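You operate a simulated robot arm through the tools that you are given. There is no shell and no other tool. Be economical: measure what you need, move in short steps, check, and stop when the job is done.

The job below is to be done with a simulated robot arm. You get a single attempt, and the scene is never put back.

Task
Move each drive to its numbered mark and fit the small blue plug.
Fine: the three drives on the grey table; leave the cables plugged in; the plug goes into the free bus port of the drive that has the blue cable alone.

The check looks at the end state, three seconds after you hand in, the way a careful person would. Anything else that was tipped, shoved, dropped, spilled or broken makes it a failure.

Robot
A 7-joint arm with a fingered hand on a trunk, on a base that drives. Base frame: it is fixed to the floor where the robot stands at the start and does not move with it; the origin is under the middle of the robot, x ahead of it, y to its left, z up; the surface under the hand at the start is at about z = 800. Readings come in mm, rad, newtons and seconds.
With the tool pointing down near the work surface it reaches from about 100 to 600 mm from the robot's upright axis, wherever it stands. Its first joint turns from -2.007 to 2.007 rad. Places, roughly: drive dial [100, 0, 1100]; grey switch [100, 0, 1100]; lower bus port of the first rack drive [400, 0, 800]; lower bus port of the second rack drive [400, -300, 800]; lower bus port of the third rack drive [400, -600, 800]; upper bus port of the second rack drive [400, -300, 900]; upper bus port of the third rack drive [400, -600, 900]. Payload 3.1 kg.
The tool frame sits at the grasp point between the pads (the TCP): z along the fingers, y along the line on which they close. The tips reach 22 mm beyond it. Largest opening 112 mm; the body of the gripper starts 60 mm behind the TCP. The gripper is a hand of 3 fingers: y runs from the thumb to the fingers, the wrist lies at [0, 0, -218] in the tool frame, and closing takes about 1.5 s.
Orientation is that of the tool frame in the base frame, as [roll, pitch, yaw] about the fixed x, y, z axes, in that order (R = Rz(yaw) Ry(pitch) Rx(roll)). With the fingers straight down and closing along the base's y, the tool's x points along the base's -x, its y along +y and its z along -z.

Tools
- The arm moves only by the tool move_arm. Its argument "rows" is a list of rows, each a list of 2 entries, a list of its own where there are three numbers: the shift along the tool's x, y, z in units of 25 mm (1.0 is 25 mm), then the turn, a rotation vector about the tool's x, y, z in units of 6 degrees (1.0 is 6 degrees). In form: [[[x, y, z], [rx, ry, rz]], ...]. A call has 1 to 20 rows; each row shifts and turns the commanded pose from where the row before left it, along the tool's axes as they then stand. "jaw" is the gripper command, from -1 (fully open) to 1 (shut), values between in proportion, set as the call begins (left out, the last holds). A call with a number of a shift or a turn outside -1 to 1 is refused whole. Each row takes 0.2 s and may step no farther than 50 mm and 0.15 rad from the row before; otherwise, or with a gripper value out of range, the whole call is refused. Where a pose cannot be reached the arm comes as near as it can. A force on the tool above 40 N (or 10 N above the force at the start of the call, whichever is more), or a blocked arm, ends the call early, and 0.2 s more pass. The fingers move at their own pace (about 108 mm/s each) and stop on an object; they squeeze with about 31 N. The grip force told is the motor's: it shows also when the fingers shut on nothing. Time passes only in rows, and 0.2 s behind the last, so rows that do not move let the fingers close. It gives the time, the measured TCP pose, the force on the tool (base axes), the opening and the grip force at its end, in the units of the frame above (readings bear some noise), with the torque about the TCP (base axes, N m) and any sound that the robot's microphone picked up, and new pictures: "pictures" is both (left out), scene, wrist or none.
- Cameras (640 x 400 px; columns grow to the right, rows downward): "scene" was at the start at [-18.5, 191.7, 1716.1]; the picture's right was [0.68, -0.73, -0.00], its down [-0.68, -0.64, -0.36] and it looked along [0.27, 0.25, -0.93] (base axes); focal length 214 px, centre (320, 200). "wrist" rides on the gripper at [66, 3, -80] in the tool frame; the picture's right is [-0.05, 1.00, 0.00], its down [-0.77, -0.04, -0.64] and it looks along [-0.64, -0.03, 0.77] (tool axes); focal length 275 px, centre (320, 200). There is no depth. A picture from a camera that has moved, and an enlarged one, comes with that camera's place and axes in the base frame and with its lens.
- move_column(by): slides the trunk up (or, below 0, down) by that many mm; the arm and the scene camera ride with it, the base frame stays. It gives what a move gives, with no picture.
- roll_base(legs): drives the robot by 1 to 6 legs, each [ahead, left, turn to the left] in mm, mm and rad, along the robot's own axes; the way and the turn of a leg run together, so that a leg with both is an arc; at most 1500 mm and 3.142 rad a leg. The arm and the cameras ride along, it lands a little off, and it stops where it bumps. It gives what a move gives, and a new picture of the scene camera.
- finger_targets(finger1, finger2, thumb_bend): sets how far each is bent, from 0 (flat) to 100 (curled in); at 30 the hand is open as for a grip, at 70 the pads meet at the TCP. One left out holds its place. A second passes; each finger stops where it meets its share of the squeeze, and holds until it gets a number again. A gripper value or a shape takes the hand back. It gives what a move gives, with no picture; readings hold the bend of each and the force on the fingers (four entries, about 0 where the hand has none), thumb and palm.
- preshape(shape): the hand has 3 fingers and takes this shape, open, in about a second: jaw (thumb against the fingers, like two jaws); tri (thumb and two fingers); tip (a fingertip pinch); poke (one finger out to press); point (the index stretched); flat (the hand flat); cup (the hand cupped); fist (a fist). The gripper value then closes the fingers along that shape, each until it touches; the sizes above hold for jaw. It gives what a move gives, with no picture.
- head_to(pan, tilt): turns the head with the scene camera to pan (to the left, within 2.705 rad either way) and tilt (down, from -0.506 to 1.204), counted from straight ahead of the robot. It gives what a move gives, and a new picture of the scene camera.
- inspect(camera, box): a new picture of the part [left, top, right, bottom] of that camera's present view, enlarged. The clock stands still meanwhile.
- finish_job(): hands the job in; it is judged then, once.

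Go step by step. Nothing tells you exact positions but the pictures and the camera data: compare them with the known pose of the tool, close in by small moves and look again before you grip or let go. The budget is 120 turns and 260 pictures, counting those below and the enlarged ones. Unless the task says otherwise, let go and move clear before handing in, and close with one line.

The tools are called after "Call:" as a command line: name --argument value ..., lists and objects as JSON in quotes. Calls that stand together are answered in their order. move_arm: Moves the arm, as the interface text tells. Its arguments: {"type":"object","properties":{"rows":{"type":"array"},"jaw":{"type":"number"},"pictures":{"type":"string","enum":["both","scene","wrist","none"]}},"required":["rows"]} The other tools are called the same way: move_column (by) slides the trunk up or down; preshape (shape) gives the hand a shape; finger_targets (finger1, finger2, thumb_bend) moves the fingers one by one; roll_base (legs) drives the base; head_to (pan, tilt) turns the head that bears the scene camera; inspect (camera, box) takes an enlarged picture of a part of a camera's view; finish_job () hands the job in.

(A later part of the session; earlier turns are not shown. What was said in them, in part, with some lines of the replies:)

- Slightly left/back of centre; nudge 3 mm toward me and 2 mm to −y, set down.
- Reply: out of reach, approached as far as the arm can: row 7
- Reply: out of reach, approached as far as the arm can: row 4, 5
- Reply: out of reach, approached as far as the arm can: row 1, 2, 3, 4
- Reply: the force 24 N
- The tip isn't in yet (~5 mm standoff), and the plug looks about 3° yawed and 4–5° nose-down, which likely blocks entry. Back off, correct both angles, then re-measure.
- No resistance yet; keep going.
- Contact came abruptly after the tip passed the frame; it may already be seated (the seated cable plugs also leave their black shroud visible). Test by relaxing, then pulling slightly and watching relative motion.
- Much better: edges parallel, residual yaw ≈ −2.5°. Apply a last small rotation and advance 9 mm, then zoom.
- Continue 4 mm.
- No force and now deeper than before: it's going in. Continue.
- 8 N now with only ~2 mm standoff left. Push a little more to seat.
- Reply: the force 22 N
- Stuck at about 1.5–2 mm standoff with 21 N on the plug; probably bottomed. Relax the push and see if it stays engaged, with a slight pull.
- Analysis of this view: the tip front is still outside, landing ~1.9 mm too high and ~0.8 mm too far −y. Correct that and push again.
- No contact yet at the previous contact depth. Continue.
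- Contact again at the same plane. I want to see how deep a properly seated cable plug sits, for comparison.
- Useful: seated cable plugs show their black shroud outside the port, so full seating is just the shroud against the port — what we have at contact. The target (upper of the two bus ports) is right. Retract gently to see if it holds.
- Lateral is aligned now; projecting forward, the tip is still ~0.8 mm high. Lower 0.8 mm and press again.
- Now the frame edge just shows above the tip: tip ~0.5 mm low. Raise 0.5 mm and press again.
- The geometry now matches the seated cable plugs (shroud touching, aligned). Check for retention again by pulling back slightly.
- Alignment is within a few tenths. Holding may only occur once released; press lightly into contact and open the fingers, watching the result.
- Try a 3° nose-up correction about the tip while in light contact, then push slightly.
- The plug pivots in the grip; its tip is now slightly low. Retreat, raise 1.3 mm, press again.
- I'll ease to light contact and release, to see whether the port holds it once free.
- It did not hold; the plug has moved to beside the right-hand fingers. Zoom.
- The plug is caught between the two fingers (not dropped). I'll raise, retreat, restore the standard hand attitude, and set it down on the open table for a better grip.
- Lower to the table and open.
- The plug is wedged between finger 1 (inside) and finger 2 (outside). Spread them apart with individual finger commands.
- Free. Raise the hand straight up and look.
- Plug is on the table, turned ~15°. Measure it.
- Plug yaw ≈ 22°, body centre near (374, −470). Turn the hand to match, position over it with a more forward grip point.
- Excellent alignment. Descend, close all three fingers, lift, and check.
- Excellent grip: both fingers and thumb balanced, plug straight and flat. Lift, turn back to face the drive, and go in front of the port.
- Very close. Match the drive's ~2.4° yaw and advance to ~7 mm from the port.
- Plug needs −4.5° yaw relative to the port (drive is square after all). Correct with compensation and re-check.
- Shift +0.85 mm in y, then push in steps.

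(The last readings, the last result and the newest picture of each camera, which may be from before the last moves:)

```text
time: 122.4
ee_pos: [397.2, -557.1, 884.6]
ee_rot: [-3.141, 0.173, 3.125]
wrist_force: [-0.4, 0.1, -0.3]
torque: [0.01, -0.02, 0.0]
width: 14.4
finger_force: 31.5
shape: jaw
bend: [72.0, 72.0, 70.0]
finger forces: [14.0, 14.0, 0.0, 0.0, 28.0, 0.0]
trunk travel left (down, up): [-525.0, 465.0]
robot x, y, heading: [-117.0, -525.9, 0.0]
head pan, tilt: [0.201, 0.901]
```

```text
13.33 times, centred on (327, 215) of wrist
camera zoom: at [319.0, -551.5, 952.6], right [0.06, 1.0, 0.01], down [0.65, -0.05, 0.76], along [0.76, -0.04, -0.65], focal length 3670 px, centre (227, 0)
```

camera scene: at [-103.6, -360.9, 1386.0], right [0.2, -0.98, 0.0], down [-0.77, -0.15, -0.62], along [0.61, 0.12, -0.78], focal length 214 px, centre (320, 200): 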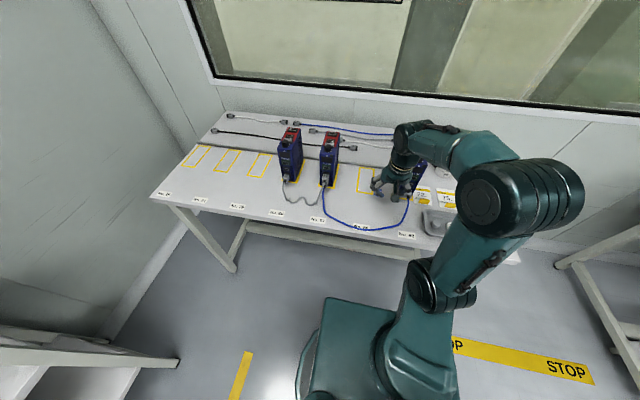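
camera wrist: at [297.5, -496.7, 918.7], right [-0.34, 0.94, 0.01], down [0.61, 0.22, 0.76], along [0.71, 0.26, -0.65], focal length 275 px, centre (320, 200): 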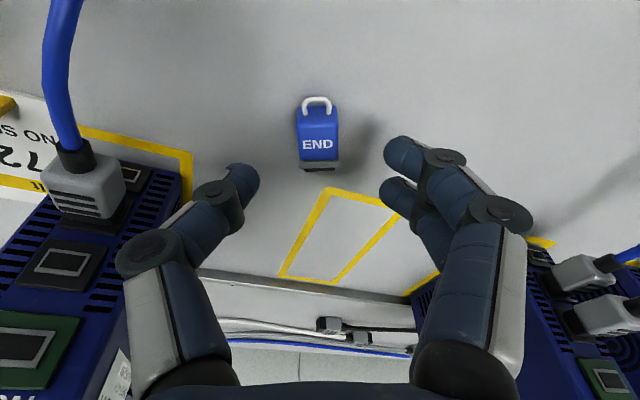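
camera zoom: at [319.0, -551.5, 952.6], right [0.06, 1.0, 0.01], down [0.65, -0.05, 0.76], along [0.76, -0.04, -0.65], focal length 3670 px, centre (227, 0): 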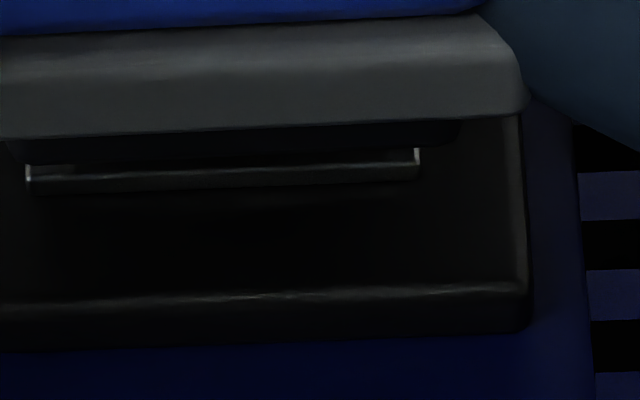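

Within 0.4 mm. Small trim and push firmly.

Call:
move_arm --rows '[[[-0.002, -0.016, -0.012], [0, 0, 0]], [[-0.039, 0, 0.007], [0, 0, 0]], [[-0.039, 0, 0.007], [0, 0, 0]], [[-0.039, 0, 0.007], [0, 0, 0]], [[-0.039, 0, 0.007], [0, 0, 0]], [[0, 0, 0], [0, 0, 0]]]' --pictures "none"

Call:
inspect --camera "wrist" --box '[305, 200, 349, 230]'

```text
time: 123.8
ee_pos: [401.5, -557.3, 884.5]
ee_rot: [-3.141, 0.174, 3.124]
wrist_force: [0.4, 0.0, 0.3]
torque: [-0.01, 0.02, 0.02]
width: 14.6
finger_force: 31.4
shape: jaw
bend: [72.0, 72.0, 70.0]
finger forces: [14.0, 13.9, 0.0, 0.0, 28.0, 0.0]
trunk travel left (down, up): [-525.0, 465.0]
robot x, y, heading: [-119.8, -532.2, -0.002]
head pan, tilt: [0.201, 0.901]
```

```text
13.33 times, centred on (327, 215) of wrist
camera zoom: at [323.1, -552.0, 952.6], right [0.06, 1.0, 0.01], down [0.65, -0.05, 0.76], along [0.76, -0.04, -0.65], focal length 3670 px, centre (227, 0)
```

zoom: 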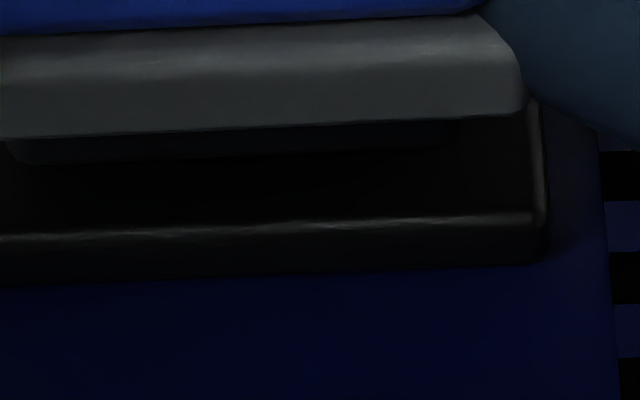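

No contact yet, and the view shows the tip ~2 mm high for the real gap. Retreat 3 mm, lower 2 mm and view.

Call:
move_arm --rows '[[[0.118, -0.002, -0.021], [0, 0, 0]], [[0.014, 0, 0.079], [0, 0, 0]], [[0, 0, 0], [0, 0, 0]]]' --pictures "none"

Call:
inspect --camera "wrist" --box '[305, 200, 349, 230]'

Call:
move_arm --rows '[[[-0.039, 0, 0.007], [0, 0, 0]], [[-0.039, 0, 0.007], [0, 0, 0]], [[-0.039, 0, 0.007], [0, 0, 0]], [[-0.039, 0, 0.007], [0, 0, 0]], [[0, 0, 0], [0, 0, 0]]]' --pictures "none"

Call:
inspect --camera "wrist" --box '[305, 200, 349, 230]'

```text
time: 124.6
ee_pos: [397.3, -557.6, 883.5]
ee_rot: [-3.141, 0.173, 3.124]
wrist_force: [-1.0, 0.6, -0.1]
torque: [-0.01, 0.01, 0.01]
width: 14.3
finger_force: 31.5
shape: jaw
bend: [72.0, 72.0, 70.0]
finger forces: [14.0, 14.1, 0.1, 0.0, 28.0, 0.0]
trunk travel left (down, up): [-525.0, 465.0]
robot x, y, heading: [-117.6, -527.7, -0.006]
head pan, tilt: [0.201, 0.901]
```

```text
13.33 times, centred on (327, 215) of wrist
camera zoom: at [319.8, -552.2, 950.9], right [0.06, 1.0, 0.01], down [0.65, -0.05, 0.76], along [0.76, -0.04, -0.65], focal length 3670 px, centre (227, 0)
```

zoom: 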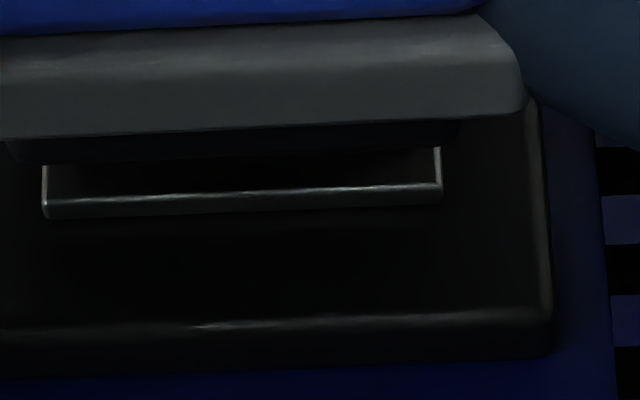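

```text
time: 125.8
ee_pos: [401.9, -557.9, 881.7]
ee_rot: [3.141, 0.173, 3.122]
wrist_force: [0.2, -0.4, -1.1]
torque: [0.0, 0.0, 0.02]
width: 14.3
finger_force: 31.1
shape: jaw
bend: [72.0, 72.0, 70.0]
finger forces: [14.0, 14.0, 0.0, 0.1, 27.9, 0.0]
trunk travel left (down, up): [-525.0, 465.0]
robot x, y, heading: [-118.5, -527.0, -0.007]
head pan, tilt: [0.201, 0.901]
```

```text
13.33 times, centred on (327, 215) of wrist
camera zoom: at [324.4, -552.6, 950.0], right [0.06, 1.0, 0.01], down [0.65, -0.05, 0.76], along [0.76, -0.04, -0.65], focal length 3670 px, centre (227, 0)
```

zoom: 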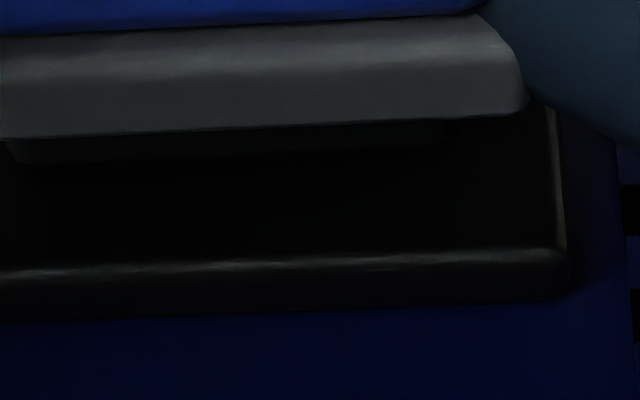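

Still free; continue with a slight +y trim.

Call:
move_arm --rows '[[[-0.039, 0.012, 0.007], [0, 0, 0]], [[-0.039, 0.001, 0.007], [0, 0, 0]], [[-0.039, 0.001, 0.007], [0, 0, 0]], [[0, 0, 0], [0, 0, 0]]]' --pictures "none"

Call:
inspect --camera "wrist" --box '[305, 200, 349, 230]'

```text
time: 126.8
ee_pos: [402.5, -558.3, 883.4]
ee_rot: [-3.141, 0.171, 3.124]
wrist_force: [-11.3, -2.6, -0.3]
torque: [-0.04, 0.16, 0.04]
width: 14.4
finger_force: 31.6
shape: jaw
bend: [72.0, 72.0, 70.0]
finger forces: [14.0, 14.0, 0.0, 0.0, 29.8, 0.0]
trunk travel left (down, up): [-525.0, 465.0]
robot x, y, heading: [-117.3, -533.2, -0.007]
head pan, tilt: [0.201, 0.901]
```

```text
13.33 times, centred on (327, 215) of wrist
camera zoom: at [325.8, -552.6, 951.1], right [0.06, 1.0, 0.01], down [0.65, -0.05, 0.76], along [0.76, -0.04, -0.65], focal length 3670 px, centre (227, 0)
```

zoom: 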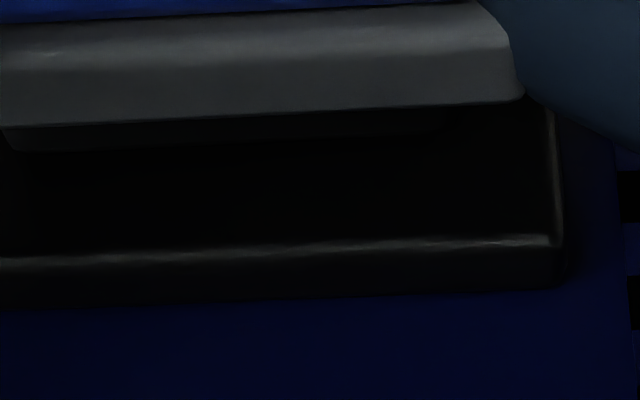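

In contact with height right; tip ~0.6 mm too far −y. Ease, shift, and press firmly.

Call:
move_arm --rows '[[[0.12, -0.002, -0.021], [0, 0, 0]], [[0, 0.026, 0], [0, 0, 0]], [[-0.039, 0.001, 0.007], [0, 0, 0]], [[-0.039, 0.001, 0.007], [0, 0, 0]], [[-0.039, 0.001, 0.007], [0, 0, 0]], [[-0.039, 0.001, 0.007], [0, 0, 0]], [[0, 0, 0], [0, 0, 0]]]' --pictures "none"

Call:
inspect --camera "wrist" --box '[305, 200, 349, 230]'

```text
time: 128.4
ee_pos: [405.0, -557.9, 883.3]
ee_rot: [-3.141, 0.176, 3.124]
wrist_force: [-13.4, -1.6, -0.3]
torque: [-0.01, 0.2, 0.03]
width: 14.4
finger_force: 31.4
shape: jaw
bend: [72.0, 72.0, 70.0]
finger forces: [14.0, 14.1, 0.1, 0.1, 30.1, 0.0]
trunk travel left (down, up): [-525.0, 465.0]
robot x, y, heading: [-119.4, -525.5, -0.004]
head pan, tilt: [0.201, 0.901]
```

```text
13.33 times, centred on (327, 215) of wrist
camera zoom: at [325.9, -552.5, 951.0], right [0.06, 1.0, 0.01], down [0.65, -0.05, 0.76], along [0.76, -0.04, -0.65], focal length 3670 px, centre (227, 0)
```

zoom: 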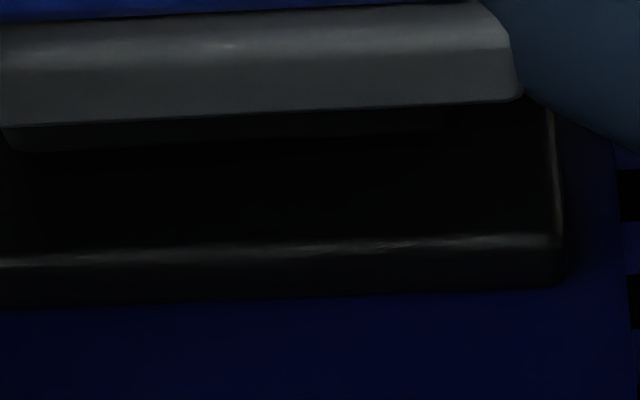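

The lateral trim didn't take. Retreat further, shift +1.2 mm, look, then push.

Call:
move_arm --rows '[[[0.24, -0.004, -0.042], [0, 0, 0]], [[0, 0.045, 0], [0, 0, 0]], [[0, 0, 0], [0, 0, 0]]]' --pictures "none"

Call:
inspect --camera "wrist" --box '[305, 200, 349, 230]'

Call:
move_arm --rows '[[[-0.079, 0.002, 0.014], [0, 0, 0]], [[-0.079, 0.002, 0.014], [0, 0, 0]], [[-0.079, 0.002, 0.014], [0, 0, 0]], [[-0.079, 0.002, 0.014], [0, 0, 0]], [[0, 0, 0], [0, 0, 0]]]' --pictures "none"

Call:
inspect --camera "wrist" --box '[305, 200, 349, 230]'

```text
time: 129.2
ee_pos: [401.0, -555.9, 882.1]
ee_rot: [3.141, 0.172, 3.125]
wrist_force: [2.2, -0.8, -2.3]
torque: [0.01, 0.0, -0.05]
width: 14.3
finger_force: 31.2
shape: jaw
bend: [72.0, 72.0, 70.0]
finger forces: [14.7, 13.9, 0.1, 0.0, 28.8, 0.1]
trunk travel left (down, up): [-525.0, 465.0]
robot x, y, heading: [-117.4, -533.0, -0.002]
head pan, tilt: [0.201, 0.901]
```

```text
13.33 times, centred on (327, 215) of wrist
camera zoom: at [323.1, -550.8, 950.1], right [0.06, 1.0, 0.01], down [0.65, -0.05, 0.76], along [0.76, -0.04, -0.65], focal length 3670 px, centre (227, 0)
```

zoom: 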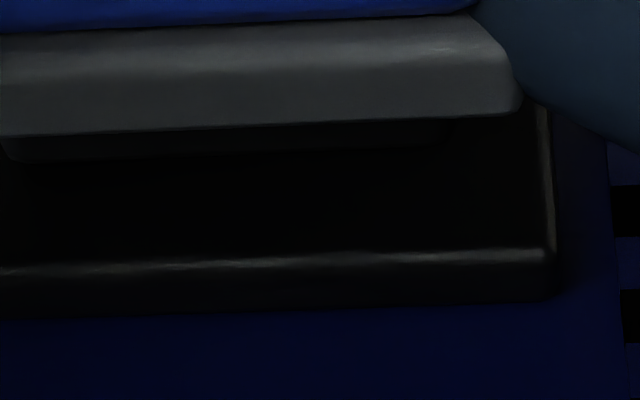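

```text
time: 130.4
ee_pos: [403.8, -556.2, 884.0]
ee_rot: [-3.141, 0.173, 3.124]
wrist_force: [-23.6, -3.1, 4.6]
torque: [-0.06, 0.35, -0.02]
width: 14.5
finger_force: 30.6
shape: jaw
bend: [72.0, 72.0, 70.0]
finger forces: [14.4, 13.9, 0.0, 0.0, 32.9, 0.0]
trunk travel left (down, up): [-525.0, 465.0]
robot x, y, heading: [-117.2, -528.3, -0.005]
head pan, tilt: [0.201, 0.901]
```

```text
13.33 times, centred on (327, 215) of wrist
camera zoom: at [326.6, -550.9, 951.7], right [0.06, 1.0, 0.01], down [0.65, -0.05, 0.76], along [0.76, -0.04, -0.65], focal length 3670 px, centre (227, 0)
```

zoom: 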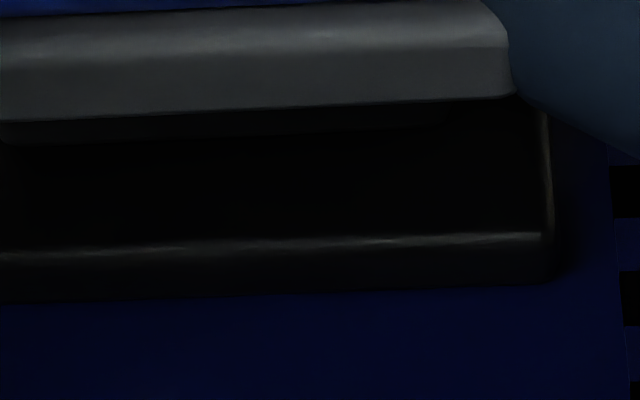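

Interesting: after retreating there was a pulling force (+2 N) and the drive followed my sideways shift — the plug appears engaged. Verify by backing off again.

Call:
move_arm --rows '[[[0.079, -0.002, -0.014], [0, 0, 0]], [[0.079, -0.002, -0.014], [0, 0, 0]], [[0.079, -0.002, -0.014], [0, 0, 0]], [[0.06, -0.002, -0.011], [0, 0, 0]], [[0.03, -0.001, -0.005], [0, 0, 0]], [[0, 0, 0], [0, 0, 0]]]' --pictures "none"

Call:
inspect --camera "wrist" --box '[290, 180, 370, 240]'

```text
time: 131.8
ee_pos: [401.0, -556.2, 882.8]
ee_rot: [-3.141, 0.174, 3.125]
wrist_force: [3.1, 1.3, -1.9]
torque: [0.0, -0.06, -0.05]
width: 14.3
finger_force: 31.2
shape: jaw
bend: [72.0, 72.0, 70.0]
finger forces: [15.0, 14.5, 0.1, 0.0, 29.4, 0.0]
trunk travel left (down, up): [-525.0, 465.0]
robot x, y, heading: [-116.8, -527.8, -0.003]
head pan, tilt: [0.201, 0.901]
```

```text
6.67 times, centred on (330, 210) of wrist
camera zoom: at [323.0, -550.2, 950.0], right [0.06, 1.0, 0.01], down [0.65, -0.05, 0.76], along [0.76, -0.04, -0.65], focal length 1835 px, centre (253, 133)
```

zoom: 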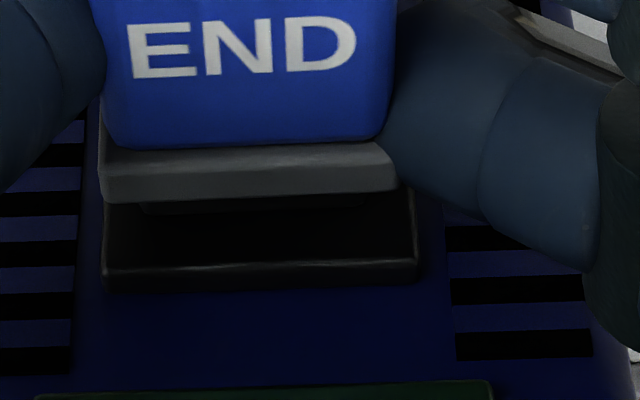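

It is latched: pulling gives 3 N and the port stays with the plug. Release and withdraw along the hand axis.

Call:
move_arm --rows '[[[-0.04, 0, 0], [0, 0, 0]], [[0, 0, 0], [0, 0, 0]], [[0, 0, 0], [0, 0, 0]], [[0, 0, 0], [0, 0, 0]]]' --jaw 0.1 --pictures "wrist"

```text
time: 132.8
ee_pos: [400.6, -556.1, 883.2]
ee_rot: [3.141, 0.174, 3.124]
wrist_force: [-0.2, -0.5, -1.2]
torque: [-0.04, 0.01, 0.01]
width: 49.8
finger_force: 0.0
shape: jaw
bend: [73.0, 73.0, 70.0]
finger forces: [0.0, 0.0, 0.0, 0.0, 0.1, 0.0]
trunk travel left (down, up): [-525.0, 465.0]
robot x, y, heading: [-116.4, -529.3, 0.003]
head pan, tilt: [0.201, 0.901]
camera wrist: at [323.0, -550.5, 950.4], right [0.06, 1.0, 0.01], down [0.65, -0.05, 0.76], along [0.76, -0.04, -0.65], focal length 275 px, centre (320, 200)
```

wrist: 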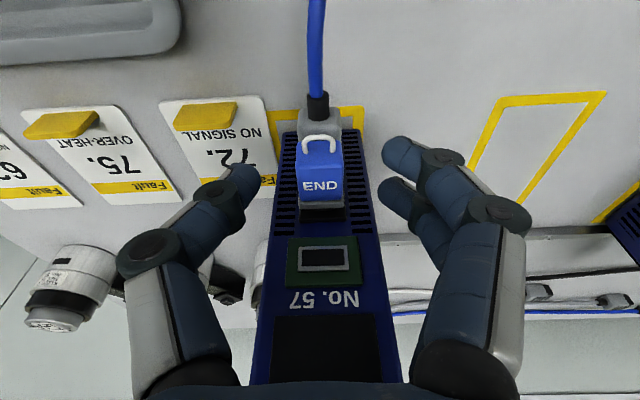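

The plug stays in the port. Withdraw upward, restore the column and base position, and straighten the hand.

Call:
move_arm --rows '[[[0, 0, -0.6], [0, 0, 0]], [[0, 0, -1], [0, 0, 0]], [[0, 0, -1], [0, 0, 0]], [[0, 0, 0], [0, 0.84, 0]], [[0, 0, 0], [0, 0.83, 0]]]' --pictures "wrist"

Call:
move_column --by 200

Call:
roll_base --legs '[[118, 0, 0]]'

```text
time: 134.0
ee_pos: [390.8, -556.1, 945.0]
ee_rot: [-3.141, -0.003, 3.124]
wrist_force: [-1.0, 0.2, -0.4]
torque: [0.0, -0.03, 0.04]
width: 49.9
finger_force: 0.0
shape: jaw
bend: [73.0, 73.0, 70.0]
finger forces: [0.1, 0.1, 0.0, 0.0, 0.0, 0.1]
trunk travel left (down, up): [-525.0, 465.0]
robot x, y, heading: [-119.0, -528.6, 0.001]
head pan, tilt: [0.201, 0.901]
camera wrist: at [325.6, -551.3, 1026.7], right [0.06, 1.0, 0.0], down [0.77, -0.05, 0.63], along [0.63, -0.04, -0.77], focal length 275 px, centre (320, 200)
```

wrist: 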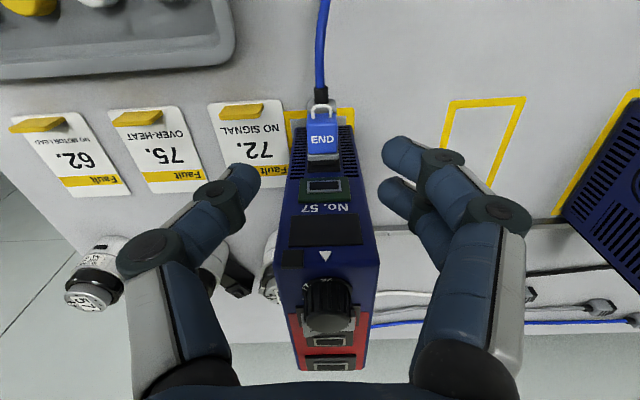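

```text
time: 136.2
ee_pos: [389.7, -556.5, 1146.7]
ee_rot: [3.14, -0.002, 3.123]
wrist_force: [-0.4, 0.4, 0.5]
torque: [-0.01, 0.0, -0.05]
width: 49.7
finger_force: 0.0
shape: jaw
bend: [73.0, 73.0, 70.0]
finger forces: [0.0, 0.1, 0.0, 0.1, 0.1, 0.0]
trunk travel left (down, up): [-725.0, 265.0]
robot x, y, heading: [-120.9, -530.2, -0.004]
head pan, tilt: [0.201, 0.901]
```

```text
time: 137.4
ee_pos: [507.7, -556.1, 1145.1]
ee_rot: [-3.141, -0.001, 3.125]
wrist_force: [-0.5, 0.4, -0.2]
torque: [0.02, 0.03, 0.04]
width: 49.8
finger_force: 0.0
shape: jaw
bend: [73.0, 73.0, 70.0]
finger forces: [0.0, 0.1, 0.1, 0.0, 0.1, 0.0]
trunk travel left (down, up): [-725.0, 265.0]
robot x, y, heading: [-0.8, -532.0, 0.002]
head pan, tilt: [0.201, 0.901]
camera scene: at [13.7, -360.9, 1585.9], right [0.2, -0.98, 0.0], down [-0.77, -0.16, -0.62], along [0.61, 0.12, -0.78], focal length 214 px, centre (320, 200)
```

scene: 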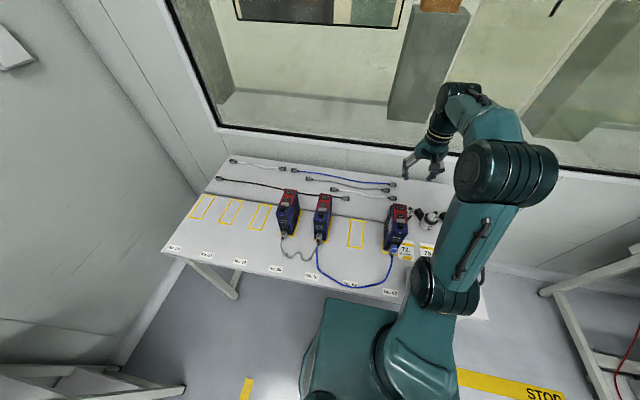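

Now move over drive 59 (at ~481, −281) with the hand fully open.

Call:
move_arm --rows '[[[0.1, 1, 0], [0, 0, -0.15]], [[0.1, 1, 0], [0, 0, 0]], [[0.1, 1, 0], [0, 0, 0]], [[0.1, 1, 0], [0, 0, 0]], [[0.1, 1, 0], [0, 0, 0]], [[0.1, 1, 0], [0, 0, 0]], [[0.1, 1, 0], [0, 0, 0]], [[0.1, 1, 0], [0, 0, 0]], [[0.1, 1, 0], [0, 0, 0]], [[0.1, 1, 0], [0, 0, 0]], [[0.08, 1, 0], [0, 0, 0]], [[0, 0, 1], [0, 0, 0]], [[0, 0, 1], [0, 0, 0]], [[0, 0, 0.9], [0, 0, 0]]]' --jaw -1 --pictures "wrist"

```text
time: 140.4
ee_pos: [481.8, -279.6, 1071.9]
ee_rot: [-3.141, -0.001, -3.142]
wrist_force: [0.1, -0.2, -0.8]
torque: [0.03, 0.02, -0.03]
width: 112.0
finger_force: 0.0
shape: jaw
bend: [30.0, 30.0, 30.0]
finger forces: [0.0, 0.0, 0.0, 0.1, 0.1, 0.0]
trunk travel left (down, up): [-725.0, 265.0]
robot x, y, heading: [-6.3, -530.6, 0.002]
head pan, tilt: [0.201, 0.901]
camera wrist: at [416.2, -276.4, 1152.9], right [0.05, 1.0, 0.0], down [0.77, -0.04, 0.63], along [0.63, -0.03, -0.77], focal length 275 px, centre (320, 200)
```

wrist: 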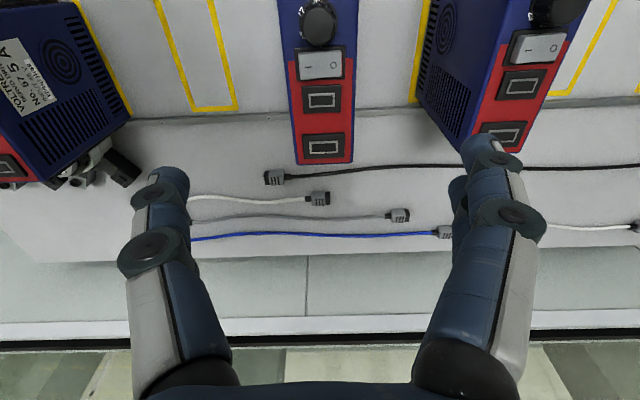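

Same view as before; descend, grip, lift 20 mm.

Call:
move_arm --rows '[[[0, 0, 1], [0, 0, 0]], [[0, 0, 1], [0, 0, 0]], [[0, 0, 1], [0, 0, 0]], [[0, 0, 1], [0, 0, 0]], [[0, 0, 1], [0, 0, 0]], [[0, 0, 1], [0, 0, 0]], [[0, 0, 0.5], [0, 0, 0]], [[0, 0, 0], [0, 0, 0]]]' --pictures "none"

Call:
move_arm --rows '[[[0, 0, 0], [0, 0, 0]], [[0, 0, 0], [0, 0, 0]], [[0, 0, 0], [0, 0, 0]], [[0, 0, 0], [0, 0, 0]], [[0, 0, 0], [0, 0, 0]], [[0, 0, 0], [0, 0, 0]], [[0, 0, 0], [0, 0, 0]], [[0, 0, 0], [0, 0, 0]], [[0, 0, -0.4], [0, 0, 0]], [[0, 0, -0.4], [0, 0, 0]], [[0, 0, 0], [0, 0, 0]]]' --jaw 1 --pictures "wrist"

```text
time: 142.2
ee_pos: [480.1, -279.7, 911.0]
ee_rot: [3.141, -0.003, 3.14]
wrist_force: [0.7, -0.2, 0.0]
torque: [0.02, 0.03, -0.01]
width: 112.0
finger_force: 0.0
shape: jaw
bend: [30.0, 30.0, 30.0]
finger forces: [0.0, 0.1, 0.0, 0.0, 0.0, 0.1]
trunk travel left (down, up): [-725.0, 265.0]
robot x, y, heading: [-1.8, -529.6, 0.002]
head pan, tilt: [0.201, 0.901]
```

```text
time: 144.6
ee_pos: [480.1, -279.0, 930.6]
ee_rot: [-3.141, -0.003, 3.141]
wrist_force: [-0.2, 0.2, -10.1]
torque: [0.01, -0.04, 0.01]
width: 43.4
finger_force: 31.4
shape: jaw
bend: [73.0, 73.0, 70.0]
finger forces: [14.2, 14.2, 0.0, 0.0, 28.5, 0.0]
trunk travel left (down, up): [-725.0, 265.0]
robot x, y, heading: [-4.9, -528.3, -0.0]
head pan, tilt: [0.201, 0.901]
camera wrist: at [415.2, -274.9, 1010.9], right [0.05, 1.0, 0.0], down [0.77, -0.03, 0.63], along [0.63, -0.03, -0.77], focal length 275 px, centre (320, 200)
```

wrist: 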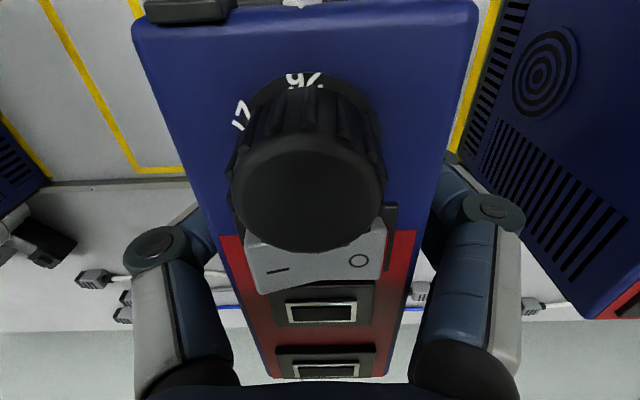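

Carry it to mark 59 (y ≈ −421).

Call:
move_arm --rows '[[[0, -0.95, 0], [0, 0, 0]], [[0, -0.95, 0], [0, 0, 0]], [[0, -0.95, 0], [0, 0, 0]], [[0, -0.95, 0], [0, 0, 0]], [[0, -0.95, 0], [0, 0, 0]], [[0, -0.95, 0], [0, 0, 0]], [[0, 0, 0.4], [0, 0, 0]], [[0, 0, 0.28], [0, 0, 0]], [[0, 0, 0], [0, 0, 0]]]' --pictures "scene"

Call:
inspect --camera "scene" --box '[325, 205, 405, 265]'

```text
time: 146.6
ee_pos: [481.7, -422.2, 914.0]
ee_rot: [-3.139, -0.004, -3.141]
wrist_force: [0.4, 0.6, -8.8]
torque: [0.0, -0.01, -0.04]
width: 43.3
finger_force: 31.2
shape: jaw
bend: [73.0, 73.0, 70.0]
finger forces: [14.6, 14.6, 0.1, 0.0, 29.1, 0.1]
trunk travel left (down, up): [-725.0, 265.0]
robot x, y, heading: [0.6, -531.9, -0.001]
head pan, tilt: [0.201, 0.901]
camera scene: at [14.2, -360.3, 1585.9], right [0.2, -0.98, 0.0], down [-0.77, -0.16, -0.62], along [0.61, 0.12, -0.78], focal length 214 px, centre (320, 200)
```

scene: 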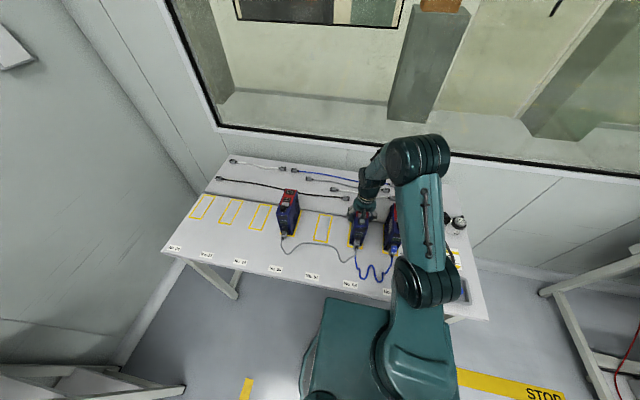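

```text
6.67 times, centred on (365, 235) of scene
camera zoom: at [14.2, -360.3, 1585.9], right [0.2, -0.98, 0.0], down [-0.77, -0.16, -0.62], along [0.61, 0.12, -0.78], focal length 1430 px, centre (20, -33)
```

zoom: 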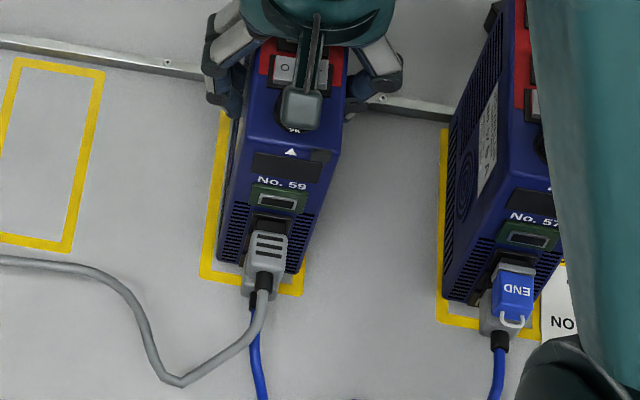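

Plug remains seated. Drive 59 measures ~13 mm inside the front line and 1.3 mm right of centre: shift 7.5 mm toward me and 1.3 mm left, then set down.

Call:
move_arm --rows '[[[0.3, 0.052, 0], [0, 0, 0]], [[0, 0, 0.06], [0, 0, 0]], [[0, 0, 0.06], [0, 0, 0]], [[0, 0, 0.04], [0, 0, 0]], [[0, 0, 0], [0, 0, 0]]]' --pictures "none"

Call:
inspect --camera "scene" --box '[325, 205, 405, 265]'

```text
time: 147.8
ee_pos: [473.1, -422.3, 910.5]
ee_rot: [3.141, 0.0, -3.141]
wrist_force: [4.1, 0.7, 5.8]
torque: [0.0, -0.05, 0.01]
width: 43.2
finger_force: 30.8
shape: jaw
bend: [73.0, 73.0, 70.0]
finger forces: [15.2, 15.0, 0.0, 0.0, 29.8, 0.0]
trunk travel left (down, up): [-725.0, 265.0]
robot x, y, heading: [1.3, -530.8, 0.002]
head pan, tilt: [0.201, 0.901]
```

```text
6.67 times, centred on (365, 235) of scene
camera zoom: at [13.1, -360.9, 1586.1], right [0.2, -0.98, 0.0], down [-0.77, -0.16, -0.62], along [0.61, 0.12, -0.78], focal length 1430 px, centre (20, -33)
```

zoom: 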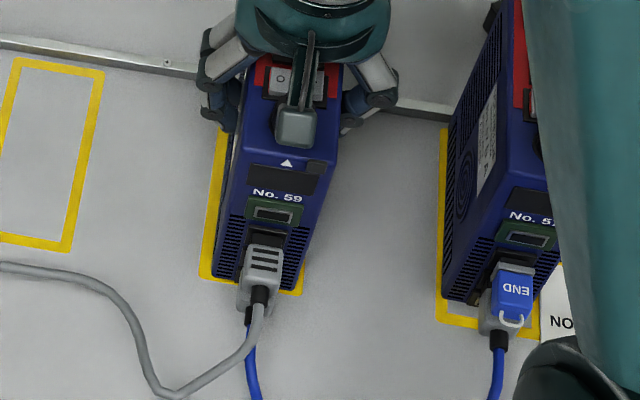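

Good placement. Release and rise.

Call:
move_arm --rows '[[[0, 0, 0], [0, 0, 0]], [[0, 0, 0], [0, 0, 0]], [[0, 0, 0], [0, 0, 0]], [[0, 0, 0], [0, 0, 0]], [[0, 0, -0.5], [0, 0, 0]], [[0, 0, -1], [0, 0, 0]], [[0, 0, -1], [0, 0, 0]], [[0, 0, -1], [0, 0, 0]], [[0, 0, -1], [0, 0, 0]], [[0, 0, -1], [0, 0, 0]], [[0, 0, -1], [0, 0, 0]]]' --jaw -1 --pictures "none"

Call:
move_arm --rows '[[[-0.1, -1, 0], [0, 0, 0]], [[-0.1, -1, 0], [0, 0, 0]], [[-0.1, -1, 0], [0, 0, 0]], [[-0.1, -1, 0], [0, 0, 0]], [[-0.1, -1, 0], [0, 0, 0]], [[-0.1, -0.4, 0], [0, 0, 0]]]'

```text
time: 150.2
ee_pos: [471.7, -422.6, 1071.9]
ee_rot: [-3.141, -0.002, -3.139]
wrist_force: [0.7, 0.1, -0.7]
torque: [0.01, -0.01, 0.0]
width: 112.1
finger_force: 0.1
shape: jaw
bend: [30.0, 30.0, 30.0]
finger forces: [0.1, 0.0, 0.0, 0.0, 0.1, 0.0]
trunk travel left (down, up): [-725.0, 265.0]
robot x, y, heading: [-2.8, -527.1, -0.003]
head pan, tilt: [0.201, 0.901]
```

```text
time: 151.6
ee_pos: [488.5, -557.7, 1071.3]
ee_rot: [-3.139, -0.001, -3.139]
wrist_force: [0.1, -0.5, 0.2]
torque: [-0.02, -0.02, -0.01]
width: 111.9
finger_force: 0.0
shape: jaw
bend: [30.0, 30.0, 30.0]
finger forces: [0.1, 0.0, 0.1, 0.0, 0.1, 0.0]
trunk travel left (down, up): [-725.0, 265.0]
robot x, y, heading: [-2.5, -533.3, -0.0]
head pan, tilt: [0.201, 0.901]
camera scene: at [13.0, -360.9, 1585.9], right [0.2, -0.98, 0.0], down [-0.77, -0.16, -0.62], along [0.61, 0.12, -0.78], focal length 214 px, centre (320, 200)
camera wrist: at [423.7, -553.5, 1152.3], right [0.05, 1.0, 0.0], down [0.77, -0.04, 0.63], along [0.63, -0.03, -0.77], focal length 275 px, centre (320, 200)
```

scene: 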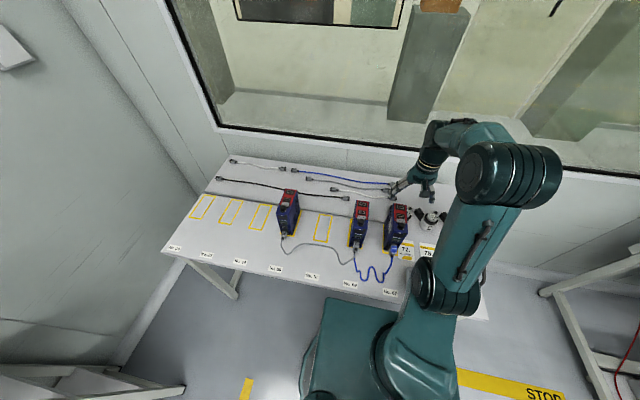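
wrist: 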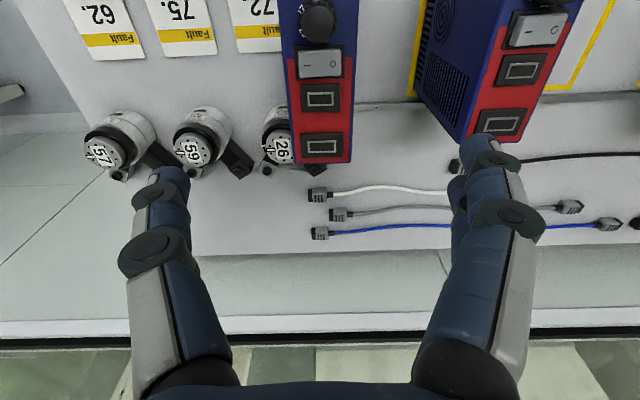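

Centred over drive 57 (thumb and fingers clear of the motors and cards). Descend, grip, and lift a little.

Call:
move_arm --rows '[[[0, -0.05, 1], [0, 0, 0]], [[0, 0, 1], [0, 0, 0]], [[0, 0, 1], [0, 0, 0]], [[0, 0, 1], [0, 0, 0]], [[0, 0, 1], [0, 0, 0]], [[0, 0, 1], [0, 0, 0]], [[0, 0, 0.45], [0, 0, 0]], [[0, 0, 0], [0, 0, 0]]]' --pictures "wrist"

Call:
move_arm --rows '[[[0, 0, 0], [0, 0, 0]], [[0, 0, 0], [0, 0, 0]], [[0, 0, 0], [0, 0, 0]], [[0, 0, 0], [0, 0, 0]], [[0, 0, 0], [0, 0, 0]], [[0, 0, 0], [0, 0, 0]], [[0, 0, 0], [0, 0, 0]], [[0, 0, 0], [0, 0, 0]], [[0, 0, -0.4], [0, 0, 0]], [[0, 0, -0.4], [0, 0, 0]], [[0, 0, 0], [0, 0, 0]]]' --jaw 1 --pictures "wrist"

```text
time: 153.4
ee_pos: [488.4, -558.0, 912.5]
ee_rot: [3.141, -0.003, 3.141]
wrist_force: [0.6, 0.3, -0.5]
torque: [-0.02, 0.0, -0.03]
width: 111.8
finger_force: 0.1
shape: jaw
bend: [30.0, 30.0, 30.0]
finger forces: [0.1, 0.1, 0.0, 0.0, 0.1, 0.0]
trunk travel left (down, up): [-725.0, 265.0]
robot x, y, heading: [-2.1, -527.3, 0.001]
head pan, tilt: [0.201, 0.901]
camera wrist: at [423.3, -553.7, 992.7], right [0.05, 1.0, 0.0], down [0.77, -0.04, 0.63], along [0.63, -0.03, -0.77], focal length 275 px, centre (320, 200)
```

wrist: 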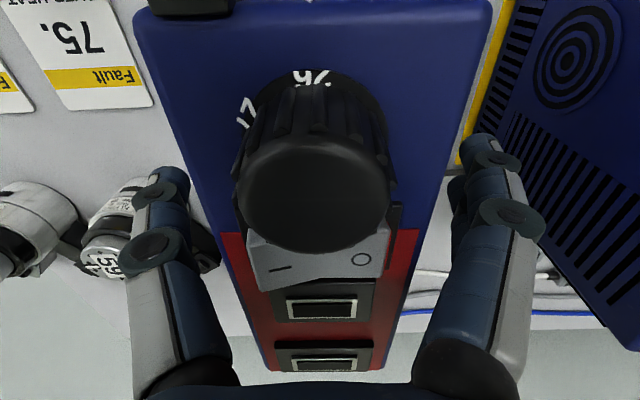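

```text
time: 155.8
ee_pos: [489.7, -558.6, 930.2]
ee_rot: [3.141, -0.004, 3.14]
wrist_force: [0.7, 0.2, -8.5]
torque: [-0.03, -0.04, 0.0]
width: 43.5
finger_force: 30.9
shape: jaw
bend: [73.0, 73.0, 70.0]
finger forces: [14.3, 14.0, 0.0, 0.0, 28.5, 0.0]
trunk travel left (down, up): [-725.0, 265.0]
robot x, y, heading: [-1.0, -531.2, 0.0]
head pan, tilt: [0.201, 0.901]
camera wrist: at [424.4, -554.6, 1011.3], right [0.05, 1.0, 0.0], down [0.77, -0.04, 0.63], along [0.63, -0.03, -0.77], focal length 275 px, centre (320, 200)
```

wrist: 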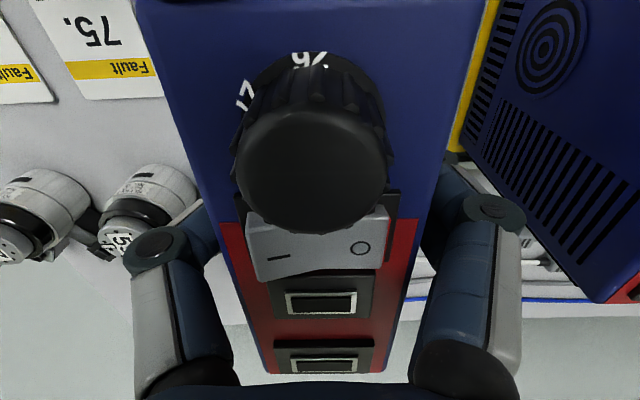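

Gripped. Lift 185 mm to pass over drive 59, and check the cable.

Call:
move_arm --rows '[[[0, 0, -0.8], [0, 0, 0]], [[0, 0, -0.8], [0, 0, 0]], [[0, 0, -0.8], [0, 0, 0]], [[0, 0, -0.8], [0, 0, 0]], [[0, 0, -0.8], [0, 0, 0]], [[0, 0, -0.8], [0, 0, 0]], [[0, 0, -0.8], [0, 0, 0]], [[0, 0, -0.8], [0, 0, 0]], [[0, 0, -0.8], [0, 0, 0]], [[0, 0, -0.2], [0, 0, 0]], [[0, 0, 0], [0, 0, 0]]]' --pictures "scene"

Call:
inspect --camera "scene" --box '[330, 180, 430, 300]'

```text
time: 158.2
ee_pos: [490.8, -559.1, 1115.6]
ee_rot: [3.141, -0.004, -3.14]
wrist_force: [0.0, -0.3, -9.2]
torque: [-0.01, -0.07, 0.0]
width: 43.2
finger_force: 31.2
shape: jaw
bend: [73.0, 73.0, 70.0]
finger forces: [14.2, 14.1, 0.1, 0.1, 28.4, 0.0]
trunk travel left (down, up): [-725.0, 265.0]
robot x, y, heading: [-2.9, -525.5, 0.0]
head pan, tilt: [0.201, 0.901]
camera scene: at [14.2, -361.0, 1585.9], right [0.2, -0.98, 0.0], down [-0.77, -0.16, -0.62], along [0.61, 0.12, -0.78], focal length 214 px, centre (320, 200)
```

scene: 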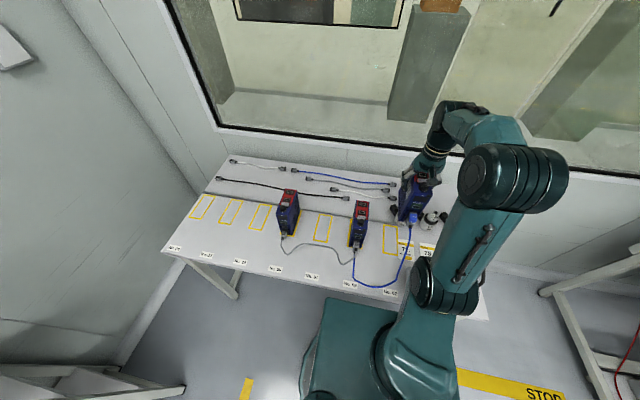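

```text
3.33 times, centred on (380, 240) of scene
camera zoom: at [14.2, -361.0, 1585.9], right [0.2, -0.98, 0.0], down [-0.77, -0.16, -0.62], along [0.61, 0.12, -0.78], focal length 715 px, centre (120, 67)
```

zoom: 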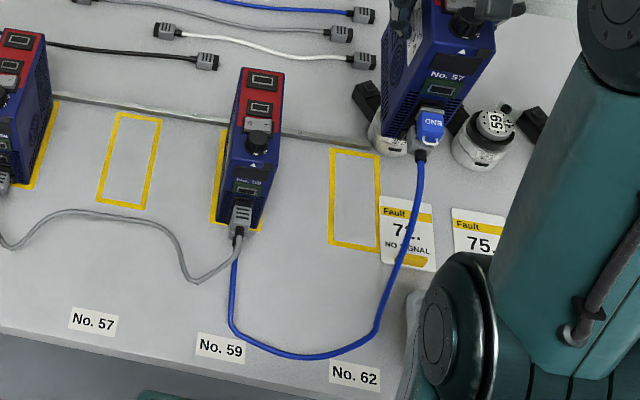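

Clear. Carry over drive 59 to above mark 57 (y ≈ −280).

Call:
move_arm --rows '[[[0.05, 0.8, 0], [0, 0, 0]], [[0.05, 0.8, 0], [0, 0, 0]], [[0.05, 0.8, 0], [0, 0, 0]], [[0.05, 0.8, 0], [0, 0, 0]], [[0.05, 0.8, 0], [0, 0, 0]], [[0.05, 0.8, 0], [0, 0, 0]], [[0.05, 0.8, 0], [0, 0, 0]], [[0.05, 0.8, 0], [0, 0, 0]], [[0.05, 0.8, 0], [0, 0, 0]], [[0.05, 0.8, 0], [0, 0, 0]], [[0.05, 0.8, 0], [0, 0, 0]], [[0.05, 0.8, 0], [0, 0, 0]], [[0.04, 0.8, 0], [0, 0, 0]], [[0, 0.76, 0], [0, 0, 0]], [[0, 0, 0], [0, 0, 0]]]' --pictures "scene"

Call:
inspect --camera "scene" --box '[270, 180, 390, 300]'

```text
time: 161.4
ee_pos: [472.9, -277.9, 1115.7]
ee_rot: [-3.14, -0.003, 3.142]
wrist_force: [0.1, -0.1, -8.2]
torque: [0.0, -0.02, -0.02]
width: 43.2
finger_force: 31.3
shape: jaw
bend: [73.0, 73.0, 70.0]
finger forces: [14.4, 14.5, 0.0, 0.0, 29.0, 0.1]
trunk travel left (down, up): [-725.0, 265.0]
robot x, y, heading: [-3.7, -529.0, 0.001]
head pan, tilt: [0.201, 0.901]
camera scene: at [14.2, -361.1, 1585.9], right [0.2, -0.98, 0.0], down [-0.77, -0.16, -0.62], along [0.61, 0.12, -0.78], focal length 214 px, centre (320, 200)
```

scene: 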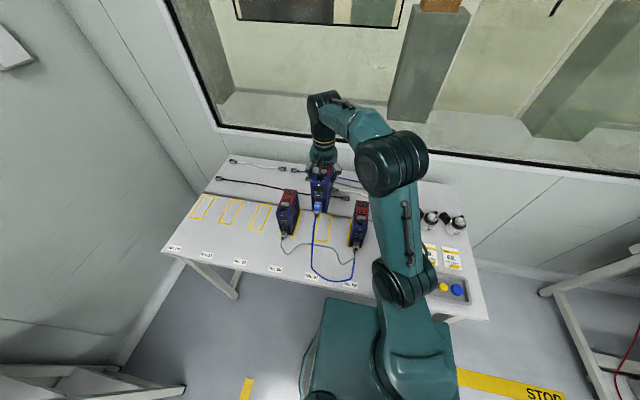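

```text
3.33 times, centred on (330, 240) of scene
camera zoom: at [14.2, -361.1, 1585.9], right [0.2, -0.98, 0.0], down [-0.77, -0.16, -0.62], along [0.61, 0.12, -0.78], focal length 715 px, centre (287, 67)
```

zoom: 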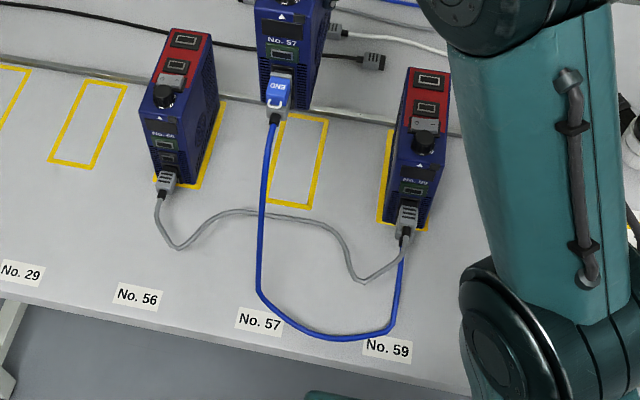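

All clear. Lower to just above the table.

Call:
move_arm --rows '[[[0, -0.12, 0.8], [0, 0, 0]], [[0, 0, 0.8], [0, 0, 0]], [[0, 0, 0.8], [0, 0, 0]], [[0, 0, 0.8], [0, 0, 0]], [[0, 0, 0.8], [0, 0, 0]], [[0, 0, 0.8], [0, 0, 0]], [[0, 0, 0.8], [0, 0, 0]], [[0, 0, 0.8], [0, 0, 0]], [[0, 0, 0.8], [0, 0, 0]], [[0, 0, 0.72], [0, 0, 0]], [[0, 0, 0], [0, 0, 0]]]' --pictures "none"

Call:
inspect --camera "scene" --box '[285, 205, 365, 265]'

```text
time: 163.8
ee_pos: [471.4, -281.6, 916.6]
ee_rot: [-3.141, -0.002, -3.141]
wrist_force: [1.2, 0.3, -8.7]
torque: [0.0, -0.03, -0.02]
width: 43.3
finger_force: 30.8
shape: jaw
bend: [73.0, 73.0, 70.0]
finger forces: [14.4, 14.5, 0.1, 0.0, 28.8, 0.1]
trunk travel left (down, up): [-725.0, 265.0]
robot x, y, heading: [-1.4, -529.5, 0.005]
head pan, tilt: [0.201, 0.901]
```

```text
6.67 times, centred on (325, 235) of scene
camera zoom: at [14.0, -360.3, 1585.9], right [0.2, -0.98, 0.0], down [-0.77, -0.16, -0.62], along [0.61, 0.12, -0.78], focal length 1430 px, centre (287, -33)
```

zoom: 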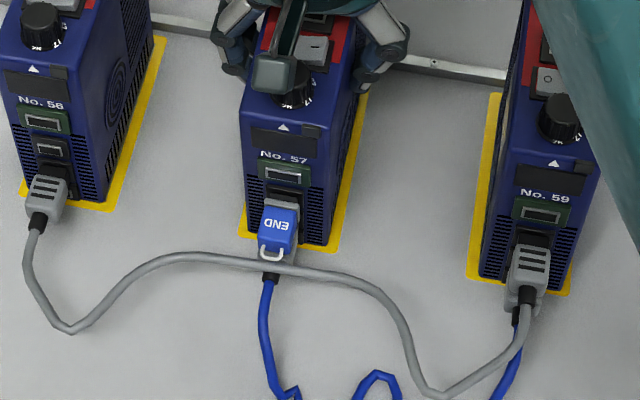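

Centred in y; move 4 mm back (+x), then set down.

Call:
move_arm --rows '[[[-0.16, 0.02, 0], [0, 0, 0]], [[0, 0, 0.08], [0, 0, 0]], [[0, 0, 0.08], [0, 0, 0]], [[0, 0, 0.06], [0, 0, 0]], [[0, 0, 0], [0, 0, 0]]]' --pictures "none"

Call:
inspect --camera "scene" --box '[285, 205, 365, 265]'

```text
time: 165.0
ee_pos: [476.3, -282.6, 913.4]
ee_rot: [-3.141, -0.001, -3.142]
wrist_force: [-0.1, 1.2, -5.8]
torque: [0.02, 0.02, -0.01]
width: 43.4
finger_force: 31.3
shape: jaw
bend: [73.0, 73.0, 70.0]
finger forces: [14.8, 14.7, 0.0, 0.0, 28.8, 0.0]
trunk travel left (down, up): [-725.0, 265.0]
robot x, y, heading: [0.0, -532.6, -0.002]
head pan, tilt: [0.201, 0.901]
```

```text
6.67 times, centred on (325, 235) of scene
camera zoom: at [14.1, -360.2, 1585.9], right [0.2, -0.98, 0.0], down [-0.77, -0.16, -0.62], along [0.61, 0.12, -0.78], focal length 1430 px, centre (287, -33)
```

zoom: 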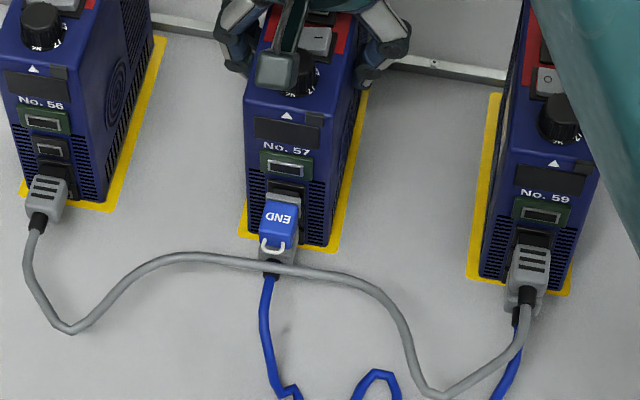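

Nearly down; lower a little more until it carries, then release.

Call:
move_arm --rows '[[[0, 0, 0.04], [0, 0, 0]], [[0, 0, 0.04], [0, 0, 0]], [[0, 0, 0], [0, 0, 0]]]' --pictures "none"

```text
time: 165.8
ee_pos: [476.3, -282.2, 911.3]
ee_rot: [-3.141, 0.0, 3.141]
wrist_force: [4.7, 2.1, 7.4]
torque: [0.02, -0.04, -0.06]
width: 43.2
finger_force: 31.1
shape: jaw
bend: [73.0, 73.0, 70.0]
finger forces: [15.8, 15.5, 0.1, 0.0, 29.7, 0.1]
trunk travel left (down, up): [-725.0, 265.0]
robot x, y, heading: [-2.4, -531.7, -0.003]
head pan, tilt: [0.201, 0.901]
```

It rests on the table (7 N up). Release and rise straight up.

Call:
move_arm --rows '[[[0, 0, 0], [0, 0, 0]], [[0, 0, 0], [0, 0, 0]], [[0, 0, 0], [0, 0, 0]], [[0, 0, 0], [0, 0, 0]], [[0, 0, -0.5], [0, 0, 0]], [[0, 0, -1], [0, 0, 0]], [[0, 0, -1], [0, 0, 0]], [[0, 0, -1], [0, 0, 0]], [[0, 0, -1], [0, 0, 0]], [[0, 0, -1], [0, 0, 0]], [[0, 0, -1], [0, 0, 0]], [[0, 0, -1], [0, 0, 0]], [[0, 0, -1], [0, 0, 0]]]' --jaw -1

Call:
inspect --camera "scene" --box '[265, 185, 385, 275]'

Call:
inspect --camera "scene" --box '[300, 220, 340, 250]'

```text
time: 168.6
ee_pos: [474.3, -281.3, 1123.3]
ee_rot: [-3.139, 0.0, 3.141]
wrist_force: [-0.1, 0.2, -0.2]
torque: [0.0, -0.03, -0.01]
width: 112.0
finger_force: 0.1
shape: jaw
bend: [30.0, 30.0, 30.0]
finger forces: [0.0, 0.0, 0.1, 0.1, 0.0, 0.0]
trunk travel left (down, up): [-725.0, 265.0]
robot x, y, heading: [-1.1, -531.0, 0.002]
head pan, tilt: [0.201, 0.901]
camera scene: at [12.5, -360.9, 1585.9], right [0.2, -0.98, 0.0], down [-0.77, -0.16, -0.62], along [0.61, 0.12, -0.78], focal length 214 px, centre (320, 200)
camera wrist: at [410.8, -277.1, 1204.4], right [0.05, 1.0, 0.0], down [0.77, -0.03, 0.63], along [0.63, -0.03, -0.77], focal length 275 px, centre (320, 200)
```

scene: 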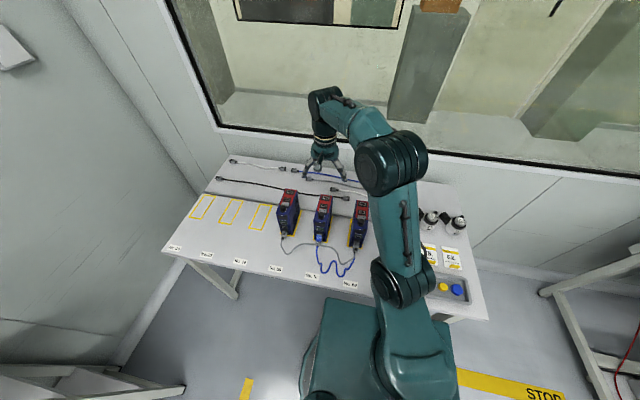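
wrist: 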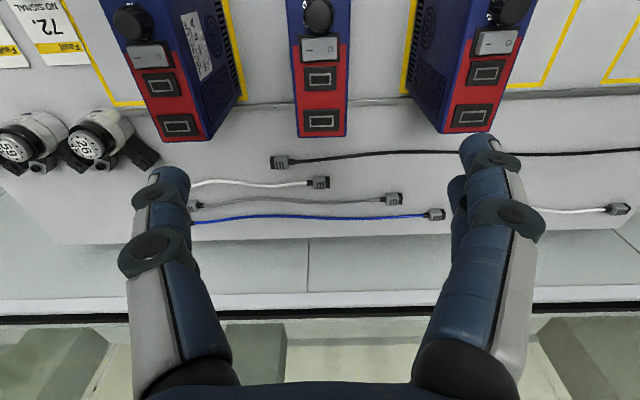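

```text
4.44 times, centred on (325, 230) of scene
camera zoom: at [12.5, -360.9, 1585.9], right [0.2, -0.98, 0.0], down [-0.77, -0.16, -0.62], along [0.61, 0.12, -0.78], focal length 953 px, centre (298, 67)
```

zoom: 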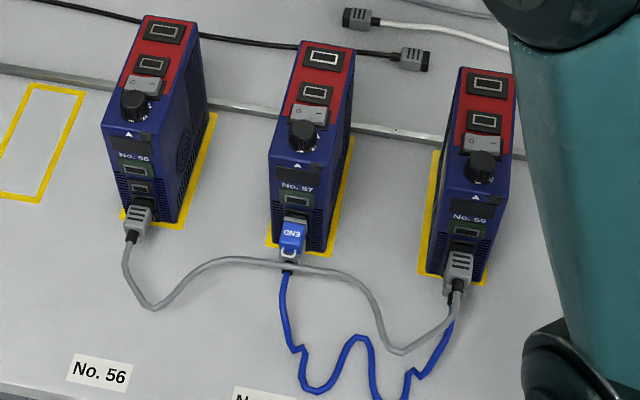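

```text
13.33 times, centred on (320, 235) of scene
camera zoom: at [12.5, -360.9, 1585.9], right [0.2, -0.98, 0.0], down [-0.77, -0.16, -0.62], along [0.61, 0.12, -0.78], focal length 2860 px, centre (320, -267)
```

zoom: 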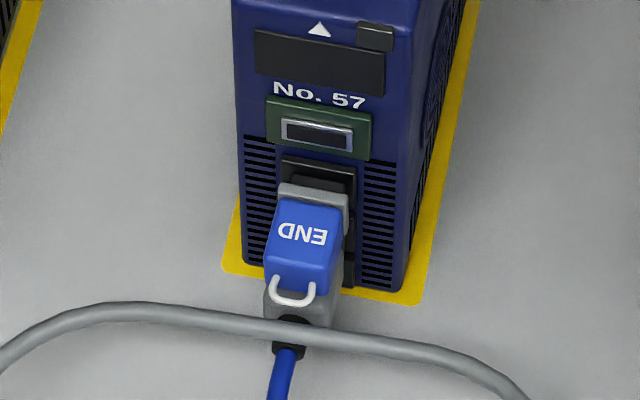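

All three drives sit inside their numbered marks, every cable is still plugged in, and the END plug is seated in drive 57's free bus port. The hand is clear, so I'm handing in.

Call:
finish_job

```text
The job is handed in.
```

Drives 56, 57 and 59 are on their numbered marks with all cables still plugged in, and the blue END plug is in the free bus port of drive 57, the one with only the blue cable.
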